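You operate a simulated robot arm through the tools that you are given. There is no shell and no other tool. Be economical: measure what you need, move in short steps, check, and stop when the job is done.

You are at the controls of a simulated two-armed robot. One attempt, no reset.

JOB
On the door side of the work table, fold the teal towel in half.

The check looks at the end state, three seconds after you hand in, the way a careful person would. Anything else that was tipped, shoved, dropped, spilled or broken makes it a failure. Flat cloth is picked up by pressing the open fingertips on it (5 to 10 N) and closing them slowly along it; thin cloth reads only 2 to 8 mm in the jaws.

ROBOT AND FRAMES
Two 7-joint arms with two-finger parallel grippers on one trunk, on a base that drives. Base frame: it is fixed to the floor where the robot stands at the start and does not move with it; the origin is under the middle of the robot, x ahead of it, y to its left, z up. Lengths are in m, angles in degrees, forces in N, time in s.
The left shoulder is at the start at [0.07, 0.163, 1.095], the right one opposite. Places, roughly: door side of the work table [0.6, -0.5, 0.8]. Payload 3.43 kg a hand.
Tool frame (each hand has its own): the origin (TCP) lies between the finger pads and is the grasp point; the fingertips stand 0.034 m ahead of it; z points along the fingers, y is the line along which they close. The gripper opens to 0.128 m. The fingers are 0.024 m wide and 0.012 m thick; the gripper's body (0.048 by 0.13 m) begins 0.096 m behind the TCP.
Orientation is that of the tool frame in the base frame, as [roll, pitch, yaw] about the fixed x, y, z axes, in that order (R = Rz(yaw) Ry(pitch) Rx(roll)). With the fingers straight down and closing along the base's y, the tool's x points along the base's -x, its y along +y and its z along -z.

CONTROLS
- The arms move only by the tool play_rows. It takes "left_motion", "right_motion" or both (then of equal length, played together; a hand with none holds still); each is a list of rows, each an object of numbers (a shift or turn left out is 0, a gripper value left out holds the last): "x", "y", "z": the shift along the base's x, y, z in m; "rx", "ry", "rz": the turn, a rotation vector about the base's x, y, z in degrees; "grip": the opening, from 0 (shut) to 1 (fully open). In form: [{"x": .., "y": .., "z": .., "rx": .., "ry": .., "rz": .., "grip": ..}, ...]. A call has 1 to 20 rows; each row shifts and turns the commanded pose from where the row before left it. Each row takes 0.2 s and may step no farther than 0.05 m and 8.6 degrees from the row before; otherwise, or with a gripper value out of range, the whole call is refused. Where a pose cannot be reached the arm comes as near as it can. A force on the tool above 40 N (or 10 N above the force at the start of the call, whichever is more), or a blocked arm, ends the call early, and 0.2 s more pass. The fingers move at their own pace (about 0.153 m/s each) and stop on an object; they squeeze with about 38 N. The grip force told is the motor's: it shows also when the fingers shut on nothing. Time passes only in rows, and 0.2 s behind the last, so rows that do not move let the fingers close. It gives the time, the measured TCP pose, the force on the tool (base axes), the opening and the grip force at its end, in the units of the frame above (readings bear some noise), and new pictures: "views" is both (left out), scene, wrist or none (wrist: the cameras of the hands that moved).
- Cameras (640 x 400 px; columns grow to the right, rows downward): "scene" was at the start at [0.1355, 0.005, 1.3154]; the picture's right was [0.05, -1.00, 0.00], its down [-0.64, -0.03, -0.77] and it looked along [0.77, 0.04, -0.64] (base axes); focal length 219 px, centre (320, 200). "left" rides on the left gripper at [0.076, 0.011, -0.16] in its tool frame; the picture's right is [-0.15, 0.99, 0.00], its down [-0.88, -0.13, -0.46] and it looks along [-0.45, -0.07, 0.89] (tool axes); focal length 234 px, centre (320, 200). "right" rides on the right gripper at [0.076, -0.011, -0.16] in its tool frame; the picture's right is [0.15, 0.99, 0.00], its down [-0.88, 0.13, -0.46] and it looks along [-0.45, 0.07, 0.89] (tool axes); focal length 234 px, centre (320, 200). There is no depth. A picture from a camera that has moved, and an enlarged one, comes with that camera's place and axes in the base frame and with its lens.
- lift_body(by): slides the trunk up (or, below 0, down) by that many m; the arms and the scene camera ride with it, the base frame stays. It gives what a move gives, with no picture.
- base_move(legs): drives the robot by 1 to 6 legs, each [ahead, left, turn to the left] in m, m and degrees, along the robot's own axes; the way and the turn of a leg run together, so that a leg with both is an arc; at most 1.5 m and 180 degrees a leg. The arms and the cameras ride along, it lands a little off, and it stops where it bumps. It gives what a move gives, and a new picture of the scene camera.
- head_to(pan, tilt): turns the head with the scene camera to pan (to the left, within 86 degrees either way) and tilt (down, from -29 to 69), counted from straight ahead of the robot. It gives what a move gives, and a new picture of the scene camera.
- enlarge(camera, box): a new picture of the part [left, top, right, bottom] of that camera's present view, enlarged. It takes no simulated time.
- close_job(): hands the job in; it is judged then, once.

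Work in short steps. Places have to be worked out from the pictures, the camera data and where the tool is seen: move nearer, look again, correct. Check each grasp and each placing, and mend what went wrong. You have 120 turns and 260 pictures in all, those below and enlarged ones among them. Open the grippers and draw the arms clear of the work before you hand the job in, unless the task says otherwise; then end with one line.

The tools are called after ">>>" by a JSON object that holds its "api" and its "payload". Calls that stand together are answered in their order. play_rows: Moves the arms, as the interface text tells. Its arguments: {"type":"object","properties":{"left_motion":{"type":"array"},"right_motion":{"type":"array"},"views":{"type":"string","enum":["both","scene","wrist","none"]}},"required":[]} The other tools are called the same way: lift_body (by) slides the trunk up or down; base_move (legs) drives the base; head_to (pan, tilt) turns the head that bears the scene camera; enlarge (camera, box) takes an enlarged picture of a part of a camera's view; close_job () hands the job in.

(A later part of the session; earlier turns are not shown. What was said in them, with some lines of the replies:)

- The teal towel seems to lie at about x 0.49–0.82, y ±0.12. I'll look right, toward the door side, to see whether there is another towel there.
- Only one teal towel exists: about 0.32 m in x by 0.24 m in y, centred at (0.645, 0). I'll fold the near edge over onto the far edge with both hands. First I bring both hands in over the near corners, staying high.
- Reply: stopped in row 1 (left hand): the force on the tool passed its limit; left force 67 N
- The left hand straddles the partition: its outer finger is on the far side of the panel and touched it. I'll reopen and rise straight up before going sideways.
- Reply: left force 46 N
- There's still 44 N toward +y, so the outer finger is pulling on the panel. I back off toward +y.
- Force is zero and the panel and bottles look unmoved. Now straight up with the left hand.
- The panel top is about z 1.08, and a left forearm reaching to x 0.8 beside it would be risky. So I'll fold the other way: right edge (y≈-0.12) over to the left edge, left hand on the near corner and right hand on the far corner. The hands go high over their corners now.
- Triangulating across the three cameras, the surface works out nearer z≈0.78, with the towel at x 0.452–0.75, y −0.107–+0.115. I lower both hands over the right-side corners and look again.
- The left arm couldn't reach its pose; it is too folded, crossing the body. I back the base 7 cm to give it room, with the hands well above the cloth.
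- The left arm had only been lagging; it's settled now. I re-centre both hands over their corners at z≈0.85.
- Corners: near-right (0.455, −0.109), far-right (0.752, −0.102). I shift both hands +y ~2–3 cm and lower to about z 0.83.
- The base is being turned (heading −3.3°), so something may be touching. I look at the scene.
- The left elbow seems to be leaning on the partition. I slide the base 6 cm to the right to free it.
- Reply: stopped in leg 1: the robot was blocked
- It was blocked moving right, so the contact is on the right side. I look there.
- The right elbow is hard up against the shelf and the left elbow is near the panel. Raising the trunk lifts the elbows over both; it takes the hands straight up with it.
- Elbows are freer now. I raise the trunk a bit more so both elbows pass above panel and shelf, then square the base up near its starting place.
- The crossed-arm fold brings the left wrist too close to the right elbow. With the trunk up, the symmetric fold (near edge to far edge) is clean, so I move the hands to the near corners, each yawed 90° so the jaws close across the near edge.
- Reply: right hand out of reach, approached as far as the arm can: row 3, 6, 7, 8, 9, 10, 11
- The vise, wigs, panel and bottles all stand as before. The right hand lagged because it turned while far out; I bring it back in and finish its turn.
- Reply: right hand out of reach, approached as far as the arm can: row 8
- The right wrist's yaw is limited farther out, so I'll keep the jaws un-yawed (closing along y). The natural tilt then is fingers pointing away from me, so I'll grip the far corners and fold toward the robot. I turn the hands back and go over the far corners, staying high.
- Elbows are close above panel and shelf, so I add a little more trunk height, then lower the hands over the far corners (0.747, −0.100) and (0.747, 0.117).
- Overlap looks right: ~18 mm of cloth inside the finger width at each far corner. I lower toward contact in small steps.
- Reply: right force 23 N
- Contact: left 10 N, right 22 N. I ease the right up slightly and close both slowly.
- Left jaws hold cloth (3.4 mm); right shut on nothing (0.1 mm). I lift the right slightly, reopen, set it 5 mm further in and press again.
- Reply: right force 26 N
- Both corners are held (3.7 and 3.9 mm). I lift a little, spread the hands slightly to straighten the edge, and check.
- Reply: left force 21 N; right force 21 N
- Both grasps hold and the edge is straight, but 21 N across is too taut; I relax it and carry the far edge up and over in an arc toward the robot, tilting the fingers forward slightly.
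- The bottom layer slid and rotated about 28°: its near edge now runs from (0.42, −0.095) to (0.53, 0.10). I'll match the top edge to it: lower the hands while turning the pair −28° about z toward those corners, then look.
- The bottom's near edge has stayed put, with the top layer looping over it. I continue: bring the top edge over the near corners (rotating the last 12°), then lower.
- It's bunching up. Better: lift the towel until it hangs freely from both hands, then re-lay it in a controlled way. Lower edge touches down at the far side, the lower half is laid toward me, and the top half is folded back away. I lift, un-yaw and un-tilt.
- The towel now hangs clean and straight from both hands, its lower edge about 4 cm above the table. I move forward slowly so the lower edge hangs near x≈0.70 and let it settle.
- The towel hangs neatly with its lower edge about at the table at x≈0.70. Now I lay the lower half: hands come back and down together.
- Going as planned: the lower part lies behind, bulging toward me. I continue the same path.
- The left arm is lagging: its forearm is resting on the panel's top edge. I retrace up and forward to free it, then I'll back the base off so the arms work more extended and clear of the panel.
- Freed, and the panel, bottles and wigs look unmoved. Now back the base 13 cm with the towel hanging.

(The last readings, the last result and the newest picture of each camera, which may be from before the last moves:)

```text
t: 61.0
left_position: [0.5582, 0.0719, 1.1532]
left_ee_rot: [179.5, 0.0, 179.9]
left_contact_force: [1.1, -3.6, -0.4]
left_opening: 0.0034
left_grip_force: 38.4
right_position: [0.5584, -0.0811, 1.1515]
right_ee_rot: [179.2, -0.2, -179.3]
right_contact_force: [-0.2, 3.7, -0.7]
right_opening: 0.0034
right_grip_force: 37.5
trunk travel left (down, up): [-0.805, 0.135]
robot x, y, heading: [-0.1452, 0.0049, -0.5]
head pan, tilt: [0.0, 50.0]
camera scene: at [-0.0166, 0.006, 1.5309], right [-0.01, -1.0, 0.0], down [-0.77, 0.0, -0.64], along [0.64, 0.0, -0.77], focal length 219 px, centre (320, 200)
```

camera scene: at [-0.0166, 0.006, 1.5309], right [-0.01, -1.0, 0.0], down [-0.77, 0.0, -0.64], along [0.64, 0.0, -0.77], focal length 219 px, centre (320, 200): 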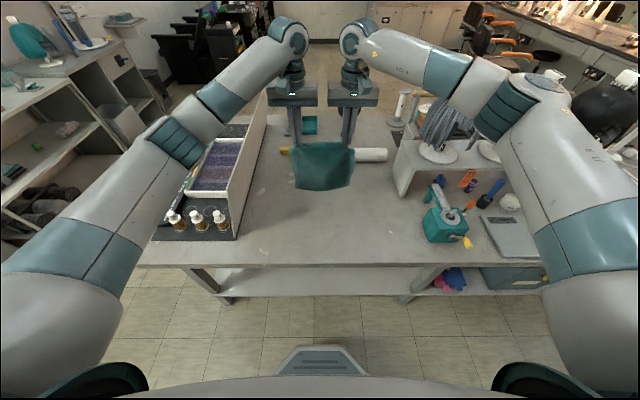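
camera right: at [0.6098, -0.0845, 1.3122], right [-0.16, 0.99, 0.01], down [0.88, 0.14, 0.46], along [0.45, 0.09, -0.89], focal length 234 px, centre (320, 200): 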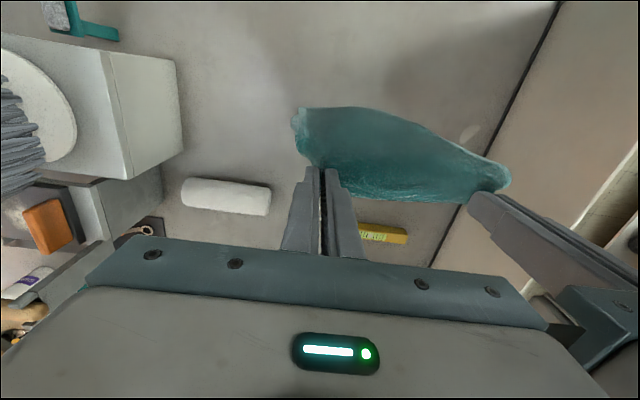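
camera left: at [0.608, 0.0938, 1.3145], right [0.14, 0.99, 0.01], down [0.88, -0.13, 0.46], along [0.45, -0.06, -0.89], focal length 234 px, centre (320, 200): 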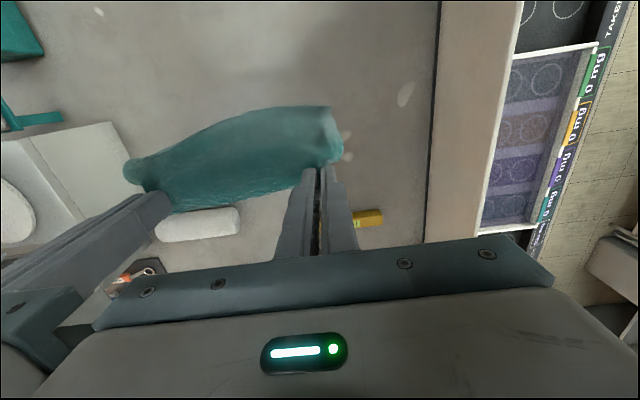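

Now hands forward to x≈0.62, settle, then lower until the lower edge just touches.

>>> {"api": "play_rows", "payload": {"left_motion": [{"x": 0.015}, {"x": 0.02}, {"x": 0.02}, {"x": 0.01}, {}, {}, {"z": -0.02}, {"z": -0.02}, {"z": -0.015}, {}, {}, {}, {"z": -0.01}, {}], "right_motion": [{"x": 0.015}, {"x": 0.02}, {"x": 0.02}, {"x": 0.01}, {}, {}, {"z": -0.02}, {"z": -0.02}, {"z": -0.015}, {}, {}, {}, {"z": -0.01}, {}], "views": "scene"}}

>>> {"api": "enlarge", "payload": {"camera": "scene", "box": [240, 80, 420, 230]}}

```text
t: 64.0
left_position: [0.6208, 0.073, 1.09]
left_ee_rot: [179.4, 0.1, 180.0]
left_contact_force: [0.1, -4.8, 0.0]
left_opening: 0.0033
left_grip_force: 37.8
right_position: [0.6203, -0.0826, 1.0873]
right_ee_rot: [179.1, -0.2, -179.3]
right_contact_force: [-0.2, 4.8, 0.0]
right_opening: 0.0035
right_grip_force: 38.0
trunk travel left (down, up): [-0.805, 0.135]
robot x, y, heading: [-0.1446, 0.0069, -0.3]
head pan, tilt: [0.0, 50.0]
camera scene: at [-0.0187, 0.006, 1.5312], right [-0.01, -1.0, 0.0], down [-0.77, 0.0, -0.64], along [0.64, 0.0, -0.77], focal length 219 px, centre (320, 200)
```

scene: 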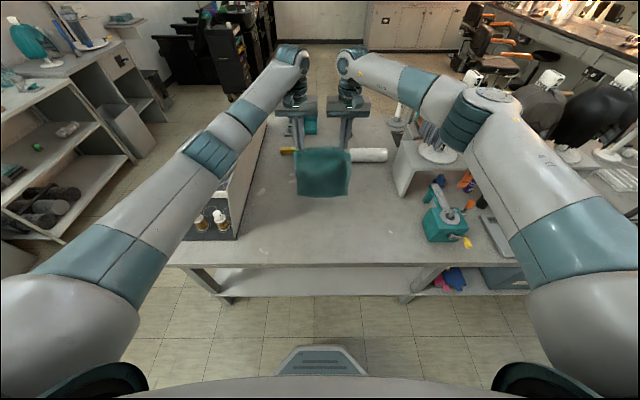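

```text
2.67 times, centred on (330, 155) of scene
camera zoom: at [-0.0187, 0.006, 1.5312], right [-0.01, -1.0, 0.0], down [-0.77, 0.0, -0.64], along [0.64, 0.0, -0.77], focal length 583 px, centre (293, 320)
```

zoom: 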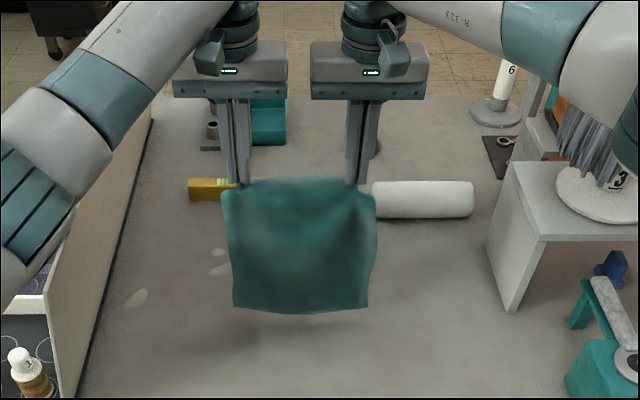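

Clean hang again, hovering just above the table. I lower to contact and lay the lower half back.

>>> {"api": "play_rows", "payload": {"left_motion": [{"z": -0.01}, {"z": -0.01}, {"z": -0.012, "x": -0.006}, {"x": -0.012, "z": -0.014}, {"x": -0.014, "z": -0.014}, {"x": -0.014, "z": -0.014}, {"x": -0.014, "z": -0.014}, {}], "right_motion": [{"z": -0.009}, {"z": -0.009}, {"z": -0.012, "x": -0.006}, {"x": -0.012, "z": -0.014}, {"x": -0.014, "z": -0.014}, {"x": -0.014, "z": -0.014}, {"x": -0.014, "z": -0.014}, {}]}}

>>> {"api": "enlarge", "payload": {"camera": "scene", "box": [240, 110, 420, 260]}}

```text
t: 65.8
left_position: [0.5614, 0.0727, 1.0013]
left_ee_rot: [179.5, 0.1, 179.9]
left_contact_force: [-0.3, -1.6, -0.8]
left_opening: 0.0033
left_grip_force: 37.5
right_position: [0.5608, -0.0799, 1.005]
right_ee_rot: [179.2, -0.1, -179.3]
right_contact_force: [0.4, 1.0, -0.8]
right_opening: 0.0036
right_grip_force: 37.7
trunk travel left (down, up): [-0.805, 0.135]
robot x, y, heading: [-0.1487, 0.005, -0.4]
head pan, tilt: [0.0, 50.0]
camera scene: at [-0.0185, 0.006, 1.5311], right [-0.01, -1.0, 0.0], down [-0.77, 0.0, -0.64], along [0.64, 0.0, -0.77], focal length 219 px, centre (320, 200)
camera right: at [0.486, -0.0947, 1.1634], right [-0.16, 0.99, 0.01], down [0.88, 0.14, 0.46], along [0.45, 0.08, -0.89], focal length 234 px, centre (320, 200)
camera left: at [0.4851, 0.0818, 1.1612], right [0.15, 0.99, 0.01], down [0.88, -0.14, 0.46], along [0.45, -0.06, -0.89], focal length 234 px, centre (320, 200)
```

scene: 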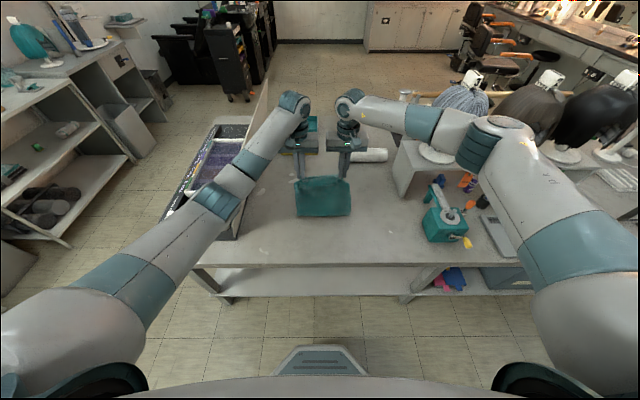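
right: 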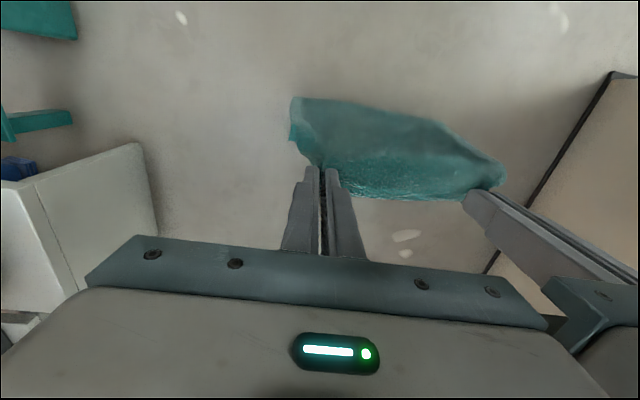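
left: 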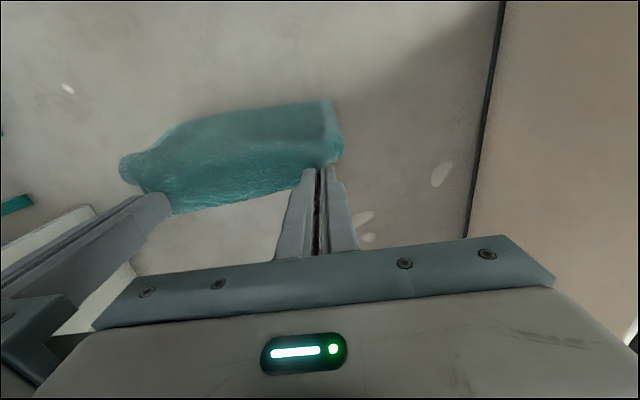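

```text
2.67 times, centred on (330, 185) of scene
camera zoom: at [-0.0185, 0.006, 1.5311], right [-0.01, -1.0, 0.0], down [-0.77, 0.0, -0.64], along [0.64, 0.0, -0.77], focal length 583 px, centre (293, 240)
```

zoom: 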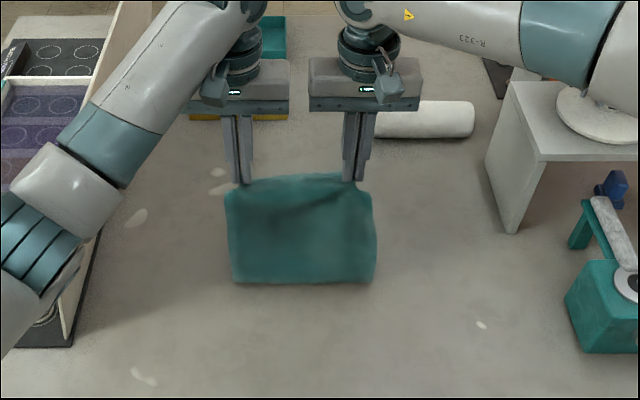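

Clean, no lag this time. About 9 cm lies flat behind; I continue ~5 cm more so the crease reaches the middle.

>>> {"api": "play_rows", "payload": {"left_motion": [{"x": -0.012, "z": -0.0125}, {"x": -0.013, "z": -0.0125}, {"x": -0.013, "z": -0.0125}, {"x": -0.01, "z": -0.0125}, {}, {}], "right_motion": [{"x": -0.012, "z": -0.0135}, {"x": -0.013, "z": -0.0135}, {"x": -0.013, "z": -0.013}, {"x": -0.01, "z": -0.013}, {}, {}]}}

>>> {"api": "enlarge", "payload": {"camera": "scene", "box": [240, 110, 420, 260]}}

```text
t: 67.2
left_position: [0.5155, 0.072, 0.9513]
left_ee_rot: [179.5, 0.2, 179.9]
left_contact_force: [1.2, -6.0, -0.1]
left_opening: 0.0035
left_grip_force: 37.3
right_position: [0.5145, -0.0821, 0.9506]
right_ee_rot: [179.3, -0.1, -179.3]
right_contact_force: [-1.1, 4.8, 0.2]
right_opening: 0.0035
right_grip_force: 37.8
trunk travel left (down, up): [-0.805, 0.135]
robot x, y, heading: [-0.1465, 0.0046, -0.4]
head pan, tilt: [0.0, 50.0]
camera scene: at [-0.0186, 0.0059, 1.5311], right [-0.01, -1.0, 0.0], down [-0.77, 0.0, -0.64], along [0.64, 0.0, -0.77], focal length 219 px, centre (320, 200)
camera right: at [0.4385, -0.0981, 1.1099], right [-0.16, 0.99, 0.01], down [0.88, 0.13, 0.46], along [0.45, 0.08, -0.89], focal length 234 px, centre (320, 200)
camera left: at [0.439, 0.0816, 1.1111], right [0.15, 0.99, 0.01], down [0.88, -0.14, 0.46], along [0.45, -0.06, -0.89], focal length 234 px, centre (320, 200)
```

scene: 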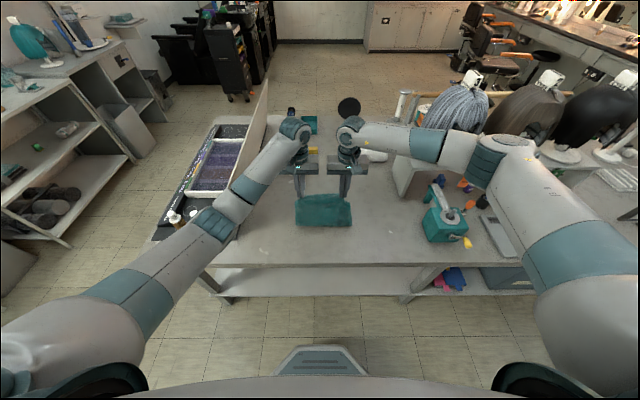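
right: 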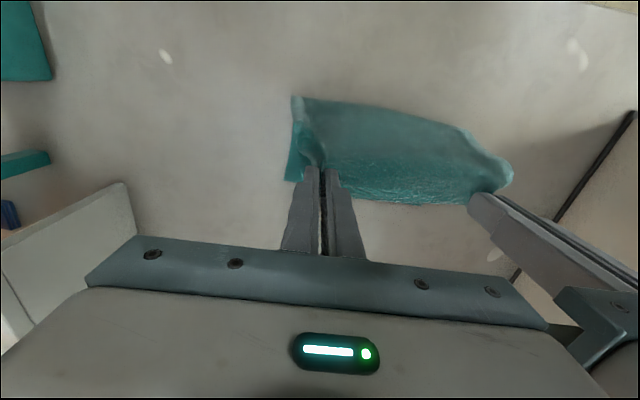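
left: 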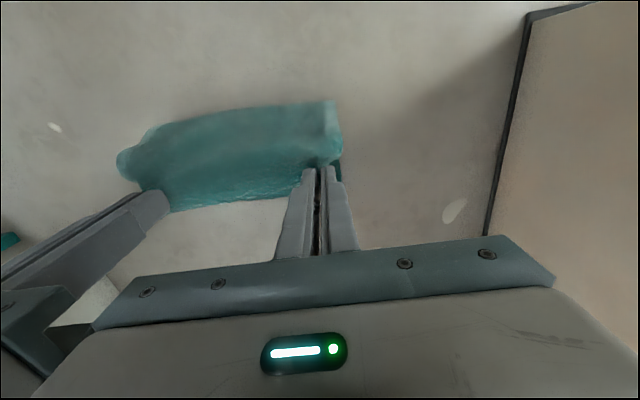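

```text
2.67 times, centred on (330, 185) of scene
camera zoom: at [-0.0186, 0.0059, 1.5311], right [-0.01, -1.0, 0.0], down [-0.77, 0.0, -0.64], along [0.64, 0.0, -0.77], focal length 583 px, centre (293, 240)
```

zoom: 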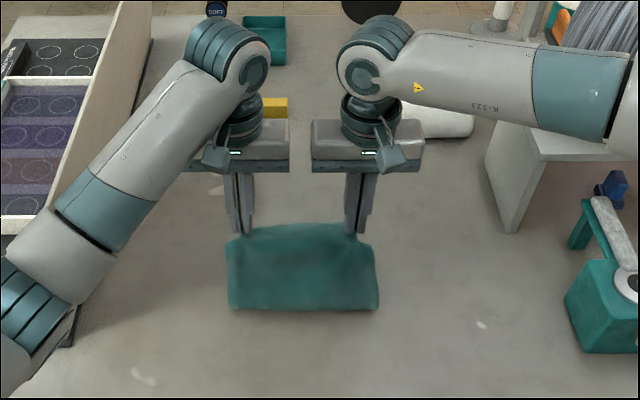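

Crease sits at x≈0.469 and about 14 cm lies flat. Now fold the top half away: hands forward and down on a slack arc.

>>> {"api": "play_rows", "payload": {"left_motion": [{"x": 0.013, "z": -0.009}, {"x": 0.012, "z": -0.01}, {"x": 0.01, "z": -0.01}, {"x": 0.01, "z": -0.01}, {"x": 0.008, "z": -0.011}, {"x": 0.007, "z": -0.012}, {"x": 0.004, "z": -0.01}, {}], "right_motion": [{"x": 0.013, "z": -0.009}, {"x": 0.012, "z": -0.01}, {"x": 0.01, "z": -0.01}, {"x": 0.01, "z": -0.01}, {"x": 0.008, "z": -0.011}, {"x": 0.007, "z": -0.012}, {"x": 0.004, "z": -0.01}, {}]}}

>>> {"api": "enlarge", "payload": {"camera": "scene", "box": [240, 110, 420, 260]}}

```text
t: 69.0
left_position: [0.5763, 0.0718, 0.8799]
left_ee_rot: [179.4, 0.1, 179.8]
left_contact_force: [1.1, -5.0, -0.3]
left_opening: 0.0034
left_grip_force: 37.9
right_position: [0.5782, -0.0813, 0.8762]
right_ee_rot: [179.2, -0.1, -179.4]
right_contact_force: [-0.6, 4.9, 0.6]
right_opening: 0.0034
right_grip_force: 37.7
trunk travel left (down, up): [-0.805, 0.135]
robot x, y, heading: [-0.1471, 0.0063, -0.6]
head pan, tilt: [0.0, 50.0]
camera scene: at [-0.019, 0.0059, 1.5312], right [-0.01, -1.0, 0.0], down [-0.77, 0.0, -0.64], along [0.64, 0.0, -0.77], focal length 219 px, centre (320, 200)
camera right: at [0.5016, -0.0969, 1.0359], right [-0.16, 0.99, 0.01], down [0.88, 0.13, 0.46], along [0.45, 0.08, -0.89], focal length 234 px, centre (320, 200)
camera left: at [0.5001, 0.0818, 1.0398], right [0.15, 0.99, 0.01], down [0.88, -0.14, 0.46], along [0.45, -0.06, -0.89], focal length 234 px, centre (320, 200)
```

scene: 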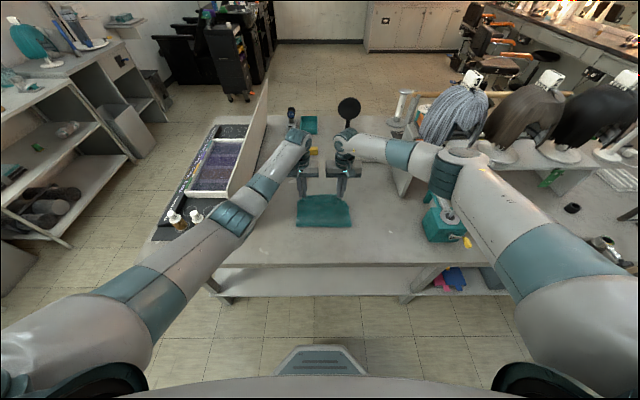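
right: 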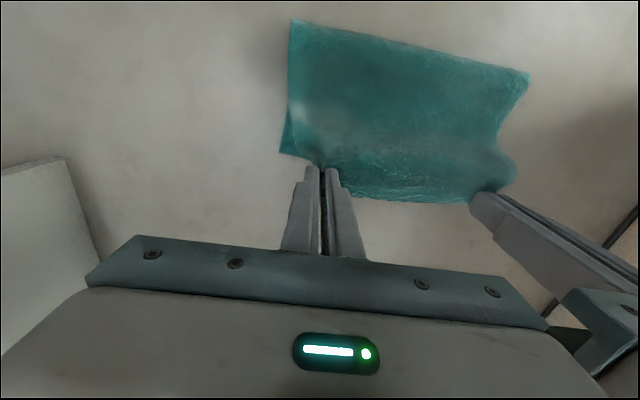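
left: 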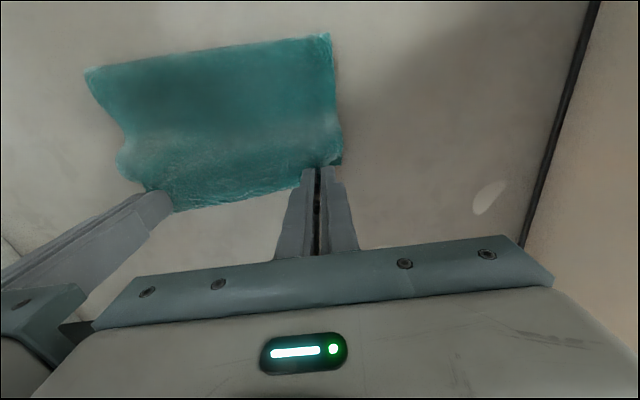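

```text
2.67 times, centred on (330, 185) of scene
camera zoom: at [-0.019, 0.0059, 1.5312], right [-0.01, -1.0, 0.0], down [-0.77, 0.0, -0.64], along [0.64, 0.0, -0.77], focal length 583 px, centre (293, 240)
```

zoom: 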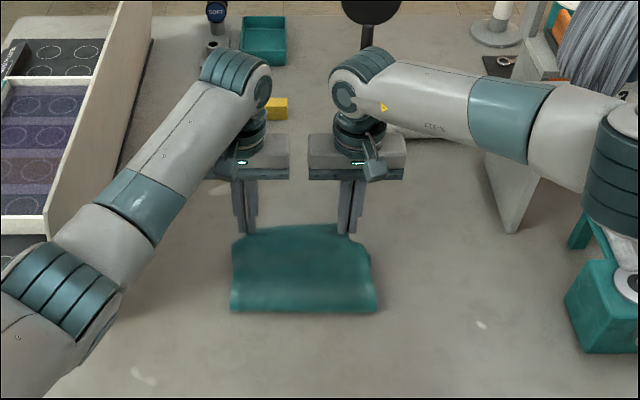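

Very neat. But the bottom layer is only ~12 cm (x 0.46–0.58) versus ~17 cm on top, so I roll the crease a few cm further toward me: hands back up and over, then forward again.

>>> {"api": "play_rows", "payload": {"left_motion": [{"x": -0.01, "z": 0.015}, {"x": -0.015, "z": 0.015}, {"x": -0.02, "z": 0.015}, {"x": -0.02, "z": 0.01}, {"x": -0.015, "z": 0.004}, {"x": -0.014, "z": -0.004}, {"x": -0.008, "z": -0.006}, {}, {}], "right_motion": [{"x": -0.01, "z": 0.015}, {"x": -0.015, "z": 0.015}, {"x": -0.02, "z": 0.015}, {"x": -0.02, "z": 0.01}, {"x": -0.015, "z": 0.004}, {"x": -0.014, "z": -0.004}, {"x": -0.008, "z": -0.004}, {}, {}]}}

>>> {"api": "enlarge", "payload": {"camera": "scene", "box": [240, 110, 420, 260]}}

```text
t: 71.0
left_position: [0.4749, 0.0724, 0.9288]
left_ee_rot: [179.4, 0.1, 179.9]
left_contact_force: [0.5, -5.7, -0.5]
left_opening: 0.0035
left_grip_force: 37.7
right_position: [0.4764, -0.0815, 0.9266]
right_ee_rot: [179.2, 0.0, -179.3]
right_contact_force: [-0.6, 5.9, 0.6]
right_opening: 0.0034
right_grip_force: 37.7
trunk travel left (down, up): [-0.805, 0.135]
robot x, y, heading: [-0.147, 0.0047, -0.2]
head pan, tilt: [0.0, 50.0]
camera scene: at [-0.0188, 0.0059, 1.5312], right [-0.01, -1.0, 0.0], down [-0.77, 0.0, -0.64], along [0.64, 0.0, -0.77], focal length 219 px, centre (320, 200)
camera right: at [0.4002, -0.0968, 1.0871], right [-0.16, 0.99, 0.01], down [0.88, 0.13, 0.46], along [0.45, 0.08, -0.89], focal length 234 px, centre (320, 200)
camera left: at [0.3986, 0.083, 1.0894], right [0.15, 0.99, 0.01], down [0.88, -0.14, 0.46], along [0.45, -0.06, -0.89], focal length 234 px, centre (320, 200)
```

scene: 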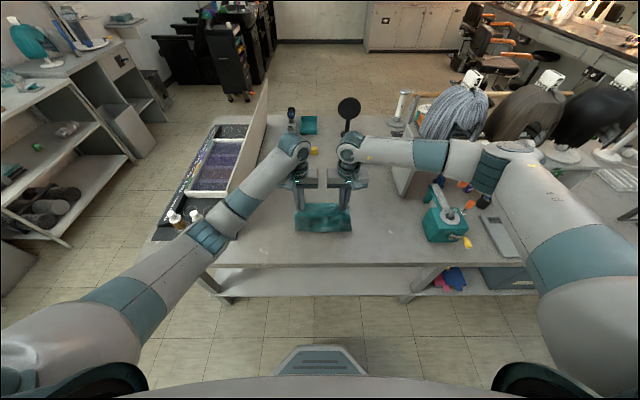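
right: 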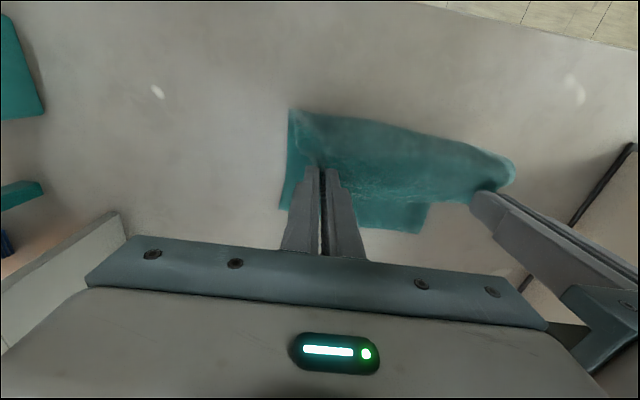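
left: 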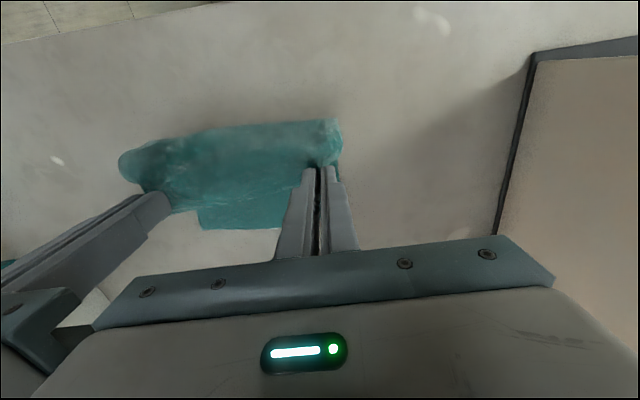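

```text
2.67 times, centred on (330, 185) of scene
camera zoom: at [-0.0188, 0.0059, 1.5312], right [-0.01, -1.0, 0.0], down [-0.77, 0.0, -0.64], along [0.64, 0.0, -0.77], focal length 583 px, centre (293, 240)
```

zoom: 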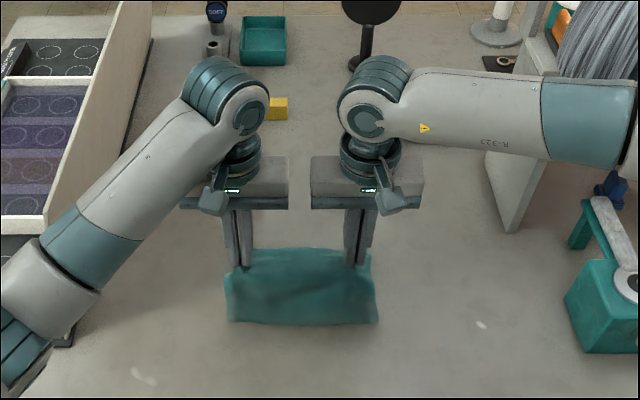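

Crease now at x≈0.443, bottom edge from (0.574, −0.127) to (0.587, 0.096). I fold forward to match: left tip to x≈0.576, right to ≈0.564, shifting 1 cm to −y.

>>> {"api": "play_rows", "payload": {"left_motion": [{"x": 0.016, "z": 0.003, "y": -0.002}, {"x": 0.016, "z": -0.003, "y": -0.002}, {"x": 0.015, "z": -0.007, "y": -0.002}, {"x": 0.014, "z": -0.013, "y": -0.002}, {"x": 0.013, "z": -0.017, "y": -0.002}, {"x": 0.012, "z": -0.02}, {"x": 0.009, "z": -0.022}, {"x": 0.004, "z": -0.015}, {}], "right_motion": [{"x": 0.014, "z": 0.003, "y": -0.002}, {"x": 0.014, "z": -0.003, "y": -0.002}, {"x": 0.013, "z": -0.007, "y": -0.002}, {"x": 0.012, "z": -0.013, "y": -0.002}, {"x": 0.011, "z": -0.017, "y": -0.002}, {"x": 0.011, "z": -0.02}, {"x": 0.008, "z": -0.021}, {"x": 0.003, "z": -0.014}, {}]}}

>>> {"api": "enlarge", "payload": {"camera": "scene", "box": [240, 110, 420, 260]}}

```text
t: 73.0
left_position: [0.5735, 0.064, 0.8337]
left_ee_rot: [179.5, 0.1, 179.8]
left_contact_force: [0.3, -4.4, 0.3]
left_opening: 0.0031
left_grip_force: 38.1
right_position: [0.5623, -0.0906, 0.836]
right_ee_rot: [179.2, 0.0, -179.3]
right_contact_force: [0.6, 3.4, -0.4]
right_opening: 0.0038
right_grip_force: 38.1
trunk travel left (down, up): [-0.805, 0.135]
robot x, y, heading: [-0.1483, 0.009, -0.4]
head pan, tilt: [0.0, 50.0]
camera scene: at [-0.0188, 0.006, 1.5312], right [-0.01, -1.0, 0.0], down [-0.77, 0.0, -0.64], along [0.64, 0.0, -0.77], focal length 219 px, centre (320, 200)
camera right: at [0.4856, -0.1062, 0.9954], right [-0.16, 0.99, 0.01], down [0.88, 0.14, 0.46], along [0.45, 0.08, -0.89], focal length 234 px, centre (320, 200)
camera left: at [0.4977, 0.0735, 0.994], right [0.15, 0.99, 0.01], down [0.88, -0.14, 0.46], along [0.45, -0.06, -0.89], focal length 234 px, centre (320, 200)
```

scene: 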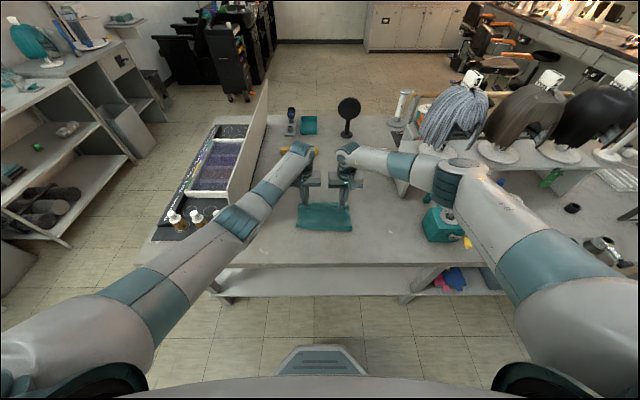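
right: 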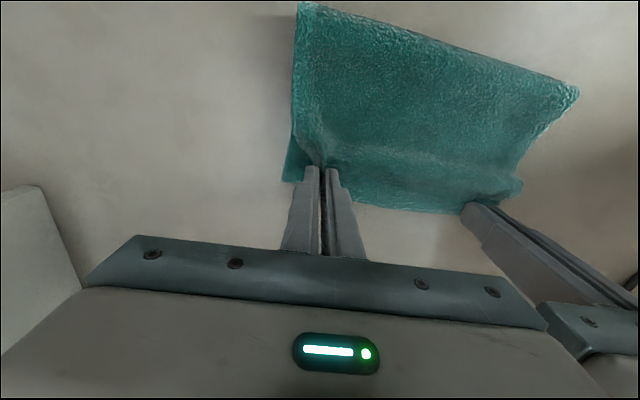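
left: 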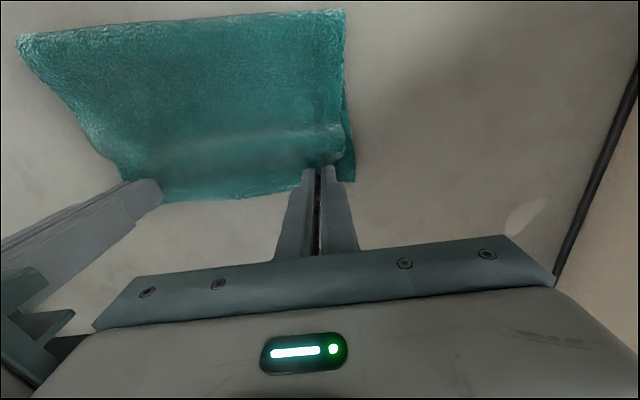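

```text
2.67 times, centred on (330, 185) of scene
camera zoom: at [-0.0188, 0.006, 1.5312], right [-0.01, -1.0, 0.0], down [-0.77, 0.0, -0.64], along [0.64, 0.0, -0.77], focal length 583 px, centre (293, 240)
```

zoom: 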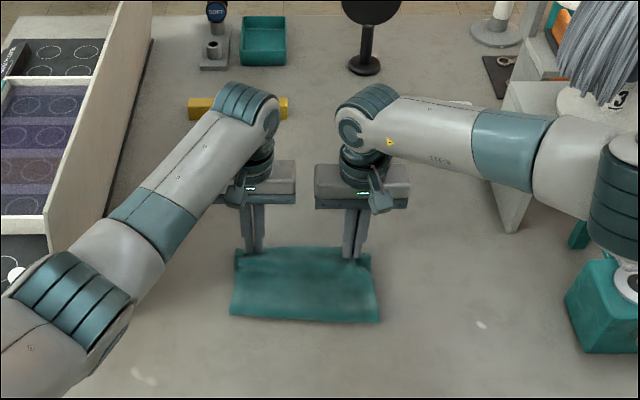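

Nearly perfect alignment. I push the last 5 mm forward, lower onto the cloth and open slowly, just enough to release.

>>> {"api": "play_rows", "payload": {"left_motion": [{"x": 0.003, "z": -0.006}, {"x": 0.003, "z": -0.006}, {}, {"grip": 0.05}, {"grip": 0.1}, {"grip": 0.16}, {"grip": 0.24}, {}], "right_motion": [{"x": 0.002, "z": -0.007}, {"x": 0.002, "z": -0.007}, {}, {"grip": 0.05}, {"grip": 0.1}, {"grip": 0.16}, {"grip": 0.24}, {}], "views": "wrist"}}

```text
t: 74.8
left_position: [0.5792, 0.0621, 0.8218]
left_ee_rot: [179.4, 0.1, 179.9]
left_contact_force: [0.5, 0.1, 0.7]
left_opening: 0.0304
left_grip_force: 0.0
right_position: [0.5646, -0.0927, 0.8213]
right_ee_rot: [179.2, -0.2, -179.4]
right_contact_force: [0.2, -0.3, 1.3]
right_opening: 0.0305
right_grip_force: 0.1
trunk travel left (down, up): [-0.805, 0.135]
robot x, y, heading: [-0.1499, 0.0083, -0.4]
head pan, tilt: [0.0, 50.0]
camera right: at [0.4892, -0.107, 0.9808], right [-0.16, 0.99, 0.01], down [0.88, 0.14, 0.46], along [0.45, 0.08, -0.89], focal length 234 px, centre (320, 200)
camera left: at [0.5029, 0.0714, 0.9826], right [0.15, 0.99, 0.01], down [0.88, -0.14, 0.46], along [0.45, -0.06, -0.89], focal length 234 px, centre (320, 200)
```

right: 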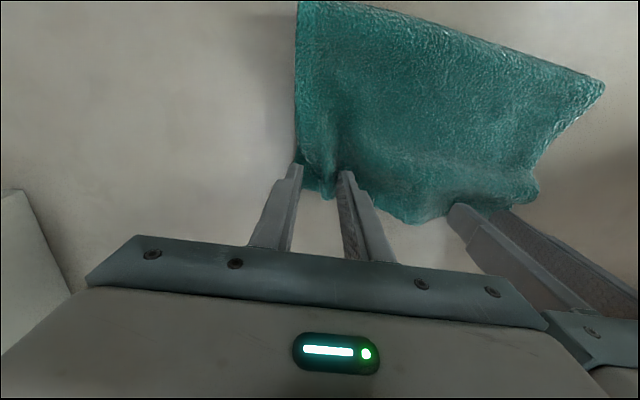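
left: 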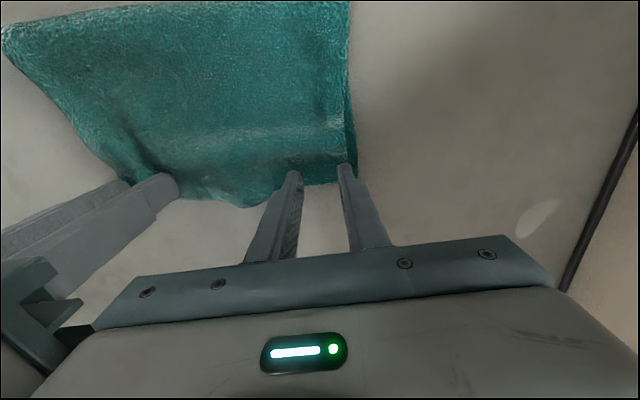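

Released. I raise both hands straight up slowly and look.

>>> {"api": "play_rows", "payload": {"left_motion": [{"z": 0.01}, {"z": 0.02}, {"z": 0.03}, {"z": 0.04}, {"z": 0.04}, {}], "right_motion": [{"z": 0.01}, {"z": 0.02}, {"z": 0.03}, {"z": 0.04}, {"z": 0.04}, {}]}}

>>> {"api": "enlarge", "payload": {"camera": "scene", "box": [260, 150, 390, 260]}}

```text
t: 76.2
left_position: [0.5808, 0.0605, 0.9651]
left_ee_rot: [179.5, 0.1, 179.9]
left_contact_force: [0.4, -0.1, 0.6]
left_opening: 0.0307
left_grip_force: 0.0
right_position: [0.5646, -0.0895, 0.96]
right_ee_rot: [179.2, -0.1, -179.3]
right_contact_force: [0.1, 0.5, 0.3]
right_opening: 0.0307
right_grip_force: 0.0
trunk travel left (down, up): [-0.805, 0.135]
robot x, y, heading: [-0.1458, 0.0072, -0.2]
head pan, tilt: [0.0, 50.0]
camera scene: at [-0.0177, 0.0061, 1.531], right [-0.01, -1.0, 0.0], down [-0.77, 0.0, -0.64], along [0.64, 0.0, -0.77], focal length 219 px, centre (320, 200)
camera right: at [0.4881, -0.105, 1.1197], right [-0.16, 0.99, 0.01], down [0.88, 0.13, 0.46], along [0.45, 0.08, -0.89], focal length 234 px, centre (320, 200)
camera left: at [0.5039, 0.07, 1.125], right [0.15, 0.99, 0.01], down [0.88, -0.14, 0.46], along [0.45, -0.06, -0.89], focal length 234 px, centre (320, 200)
```

scene: 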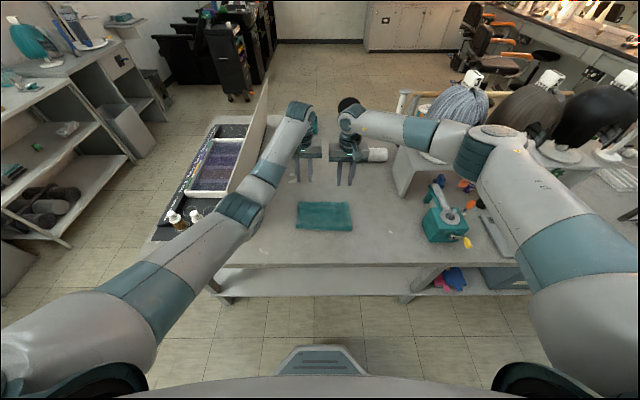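
right: 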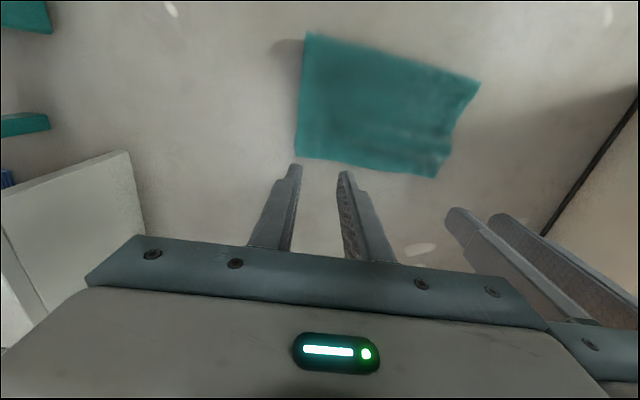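
left: 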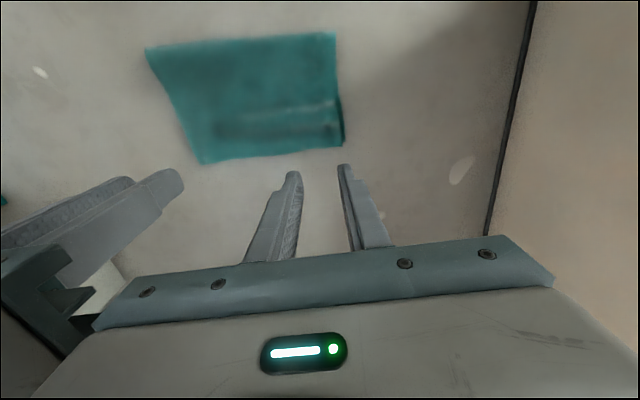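

```text
3.64 times, centred on (325, 205) of scene
camera zoom: at [-0.0177, 0.0061, 1.531], right [-0.01, -1.0, 0.0], down [-0.77, 0.0, -0.64], along [0.64, 0.0, -0.77], focal length 795 px, centre (302, 182)
```

zoom: 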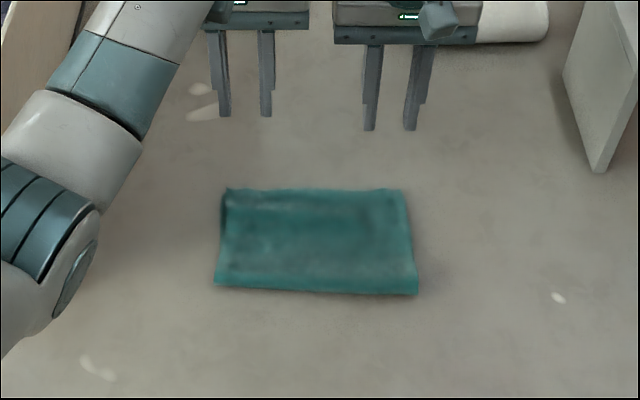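

The fold looks very good. Close-ups to check the edges.

>>> {"api": "enlarge", "payload": {"camera": "left", "box": [130, 20, 370, 170]}}

>>> {"api": "enlarge", "payload": {"camera": "right", "box": [270, 20, 500, 190]}}

```text
2.67 times, centred on (250, 95) of left
camera zoom: at [0.5039, 0.07, 1.125], right [0.15, 0.99, 0.01], down [0.88, -0.14, 0.46], along [0.45, -0.06, -0.89], focal length 624 px, centre (507, 480)
```

zoom: 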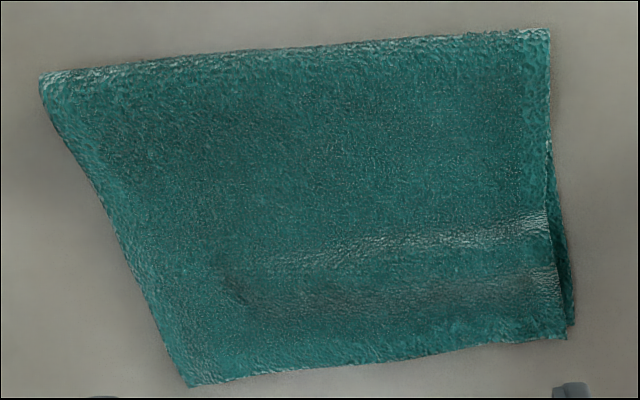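

```text
2.35 times, centred on (385, 105) of right
camera zoom: at [0.4881, -0.105, 1.1197], right [-0.16, 0.99, 0.01], down [0.88, 0.13, 0.46], along [0.45, 0.08, -0.89], focal length 551 px, centre (167, 424)
```

zoom: 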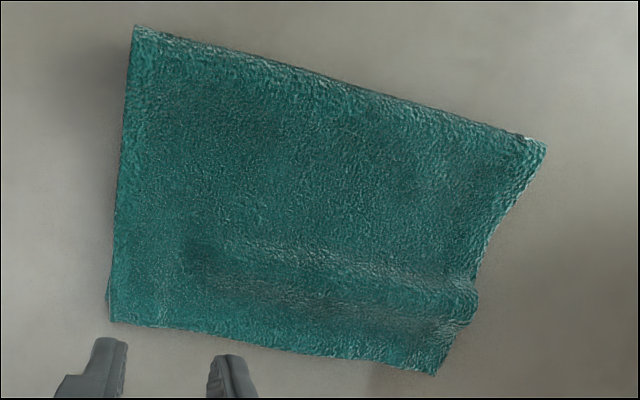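

Edges line up within a few millimetres and the cloth lies flat. I raise both hands well clear and open the grippers.

>>> {"api": "play_rows", "payload": {"left_motion": [{"z": 0.04, "grip": 1.0}, {"z": 0.04}, {"z": 0.04}, {"z": 0.04}, {"z": 0.03}, {}, {}], "right_motion": [{"z": 0.04, "grip": 0.8, "y": -0.02}, {"z": 0.04, "y": -0.02}, {"z": 0.04, "y": -0.02}, {"z": 0.04, "y": -0.02}, {"z": 0.03, "grip": 1.0}, {}, {}], "views": "scene"}}

>>> {"api": "base_move", "payload": {"legs": [[-0.12, 0, 0]]}}

```text
t: 77.8
left_position: [0.5792, 0.0627, 1.1518]
left_ee_rot: [179.4, 0.0, 179.9]
left_contact_force: [-0.2, 0.0, 0.0]
left_opening: 0.1283
left_grip_force: 0.2
right_position: [0.5628, -0.1714, 1.1496]
right_ee_rot: [179.2, -0.1, -179.3]
right_contact_force: [-0.1, -0.2, -0.1]
right_opening: 0.1279
right_grip_force: 0.1
trunk travel left (down, up): [-0.805, 0.135]
robot x, y, heading: [-0.1484, 0.0084, -0.4]
head pan, tilt: [0.0, 50.0]
camera scene: at [-0.0187, 0.0056, 1.5312], right [-0.01, -1.0, 0.0], down [-0.77, 0.01, -0.64], along [0.64, 0.0, -0.77], focal length 219 px, centre (320, 200)
```

scene: 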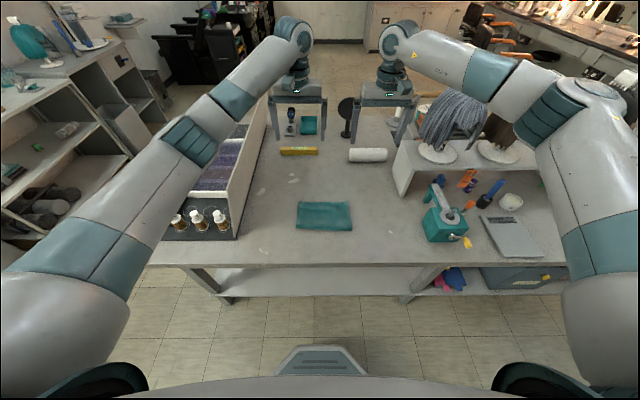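

```text
t: 79.0
left_position: [0.4639, 0.0628, 1.1505]
left_ee_rot: [179.4, 0.0, 179.8]
left_contact_force: [0.0, -0.5, 0.5]
left_opening: 0.1282
left_grip_force: 0.0
right_position: [0.4486, -0.1695, 1.148]
right_ee_rot: [179.2, -0.1, -179.4]
right_contact_force: [0.8, 0.9, 0.6]
right_opening: 0.1283
right_grip_force: 0.0
trunk travel left (down, up): [-0.805, 0.135]
robot x, y, heading: [-0.2653, 0.0069, -0.4]
head pan, tilt: [0.0, 50.0]
camera scene: at [-0.1337, 0.0065, 1.5309], right [-0.01, -1.0, 0.0], down [-0.77, 0.0, -0.64], along [0.64, 0.0, -0.77], focal length 219 px, centre (320, 200)
```

scene: 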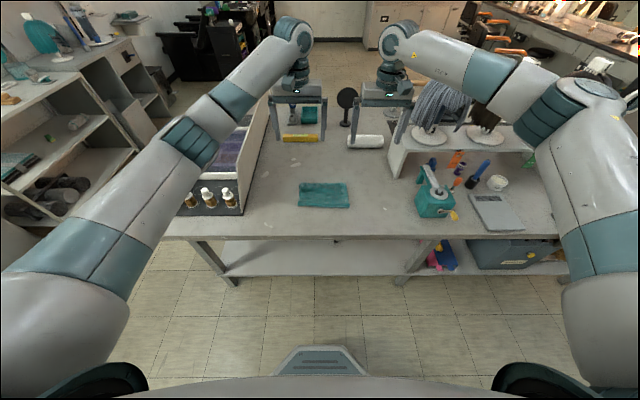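

The towel is folded, the arms are clear, and everything else still stands in its place. Handing in.

>>> {"api": "close_job", "payload": {}}

```text
The job is handed in.
```

The teal towel is folded in half, flat, with its edges within about 5 mm, lying about 13 cm nearer the robot than where it started. The left gripper and arm touched the partition and the right arm seems to have leaned on the shelf, but nothing looked moved or tipped in the last pictures.
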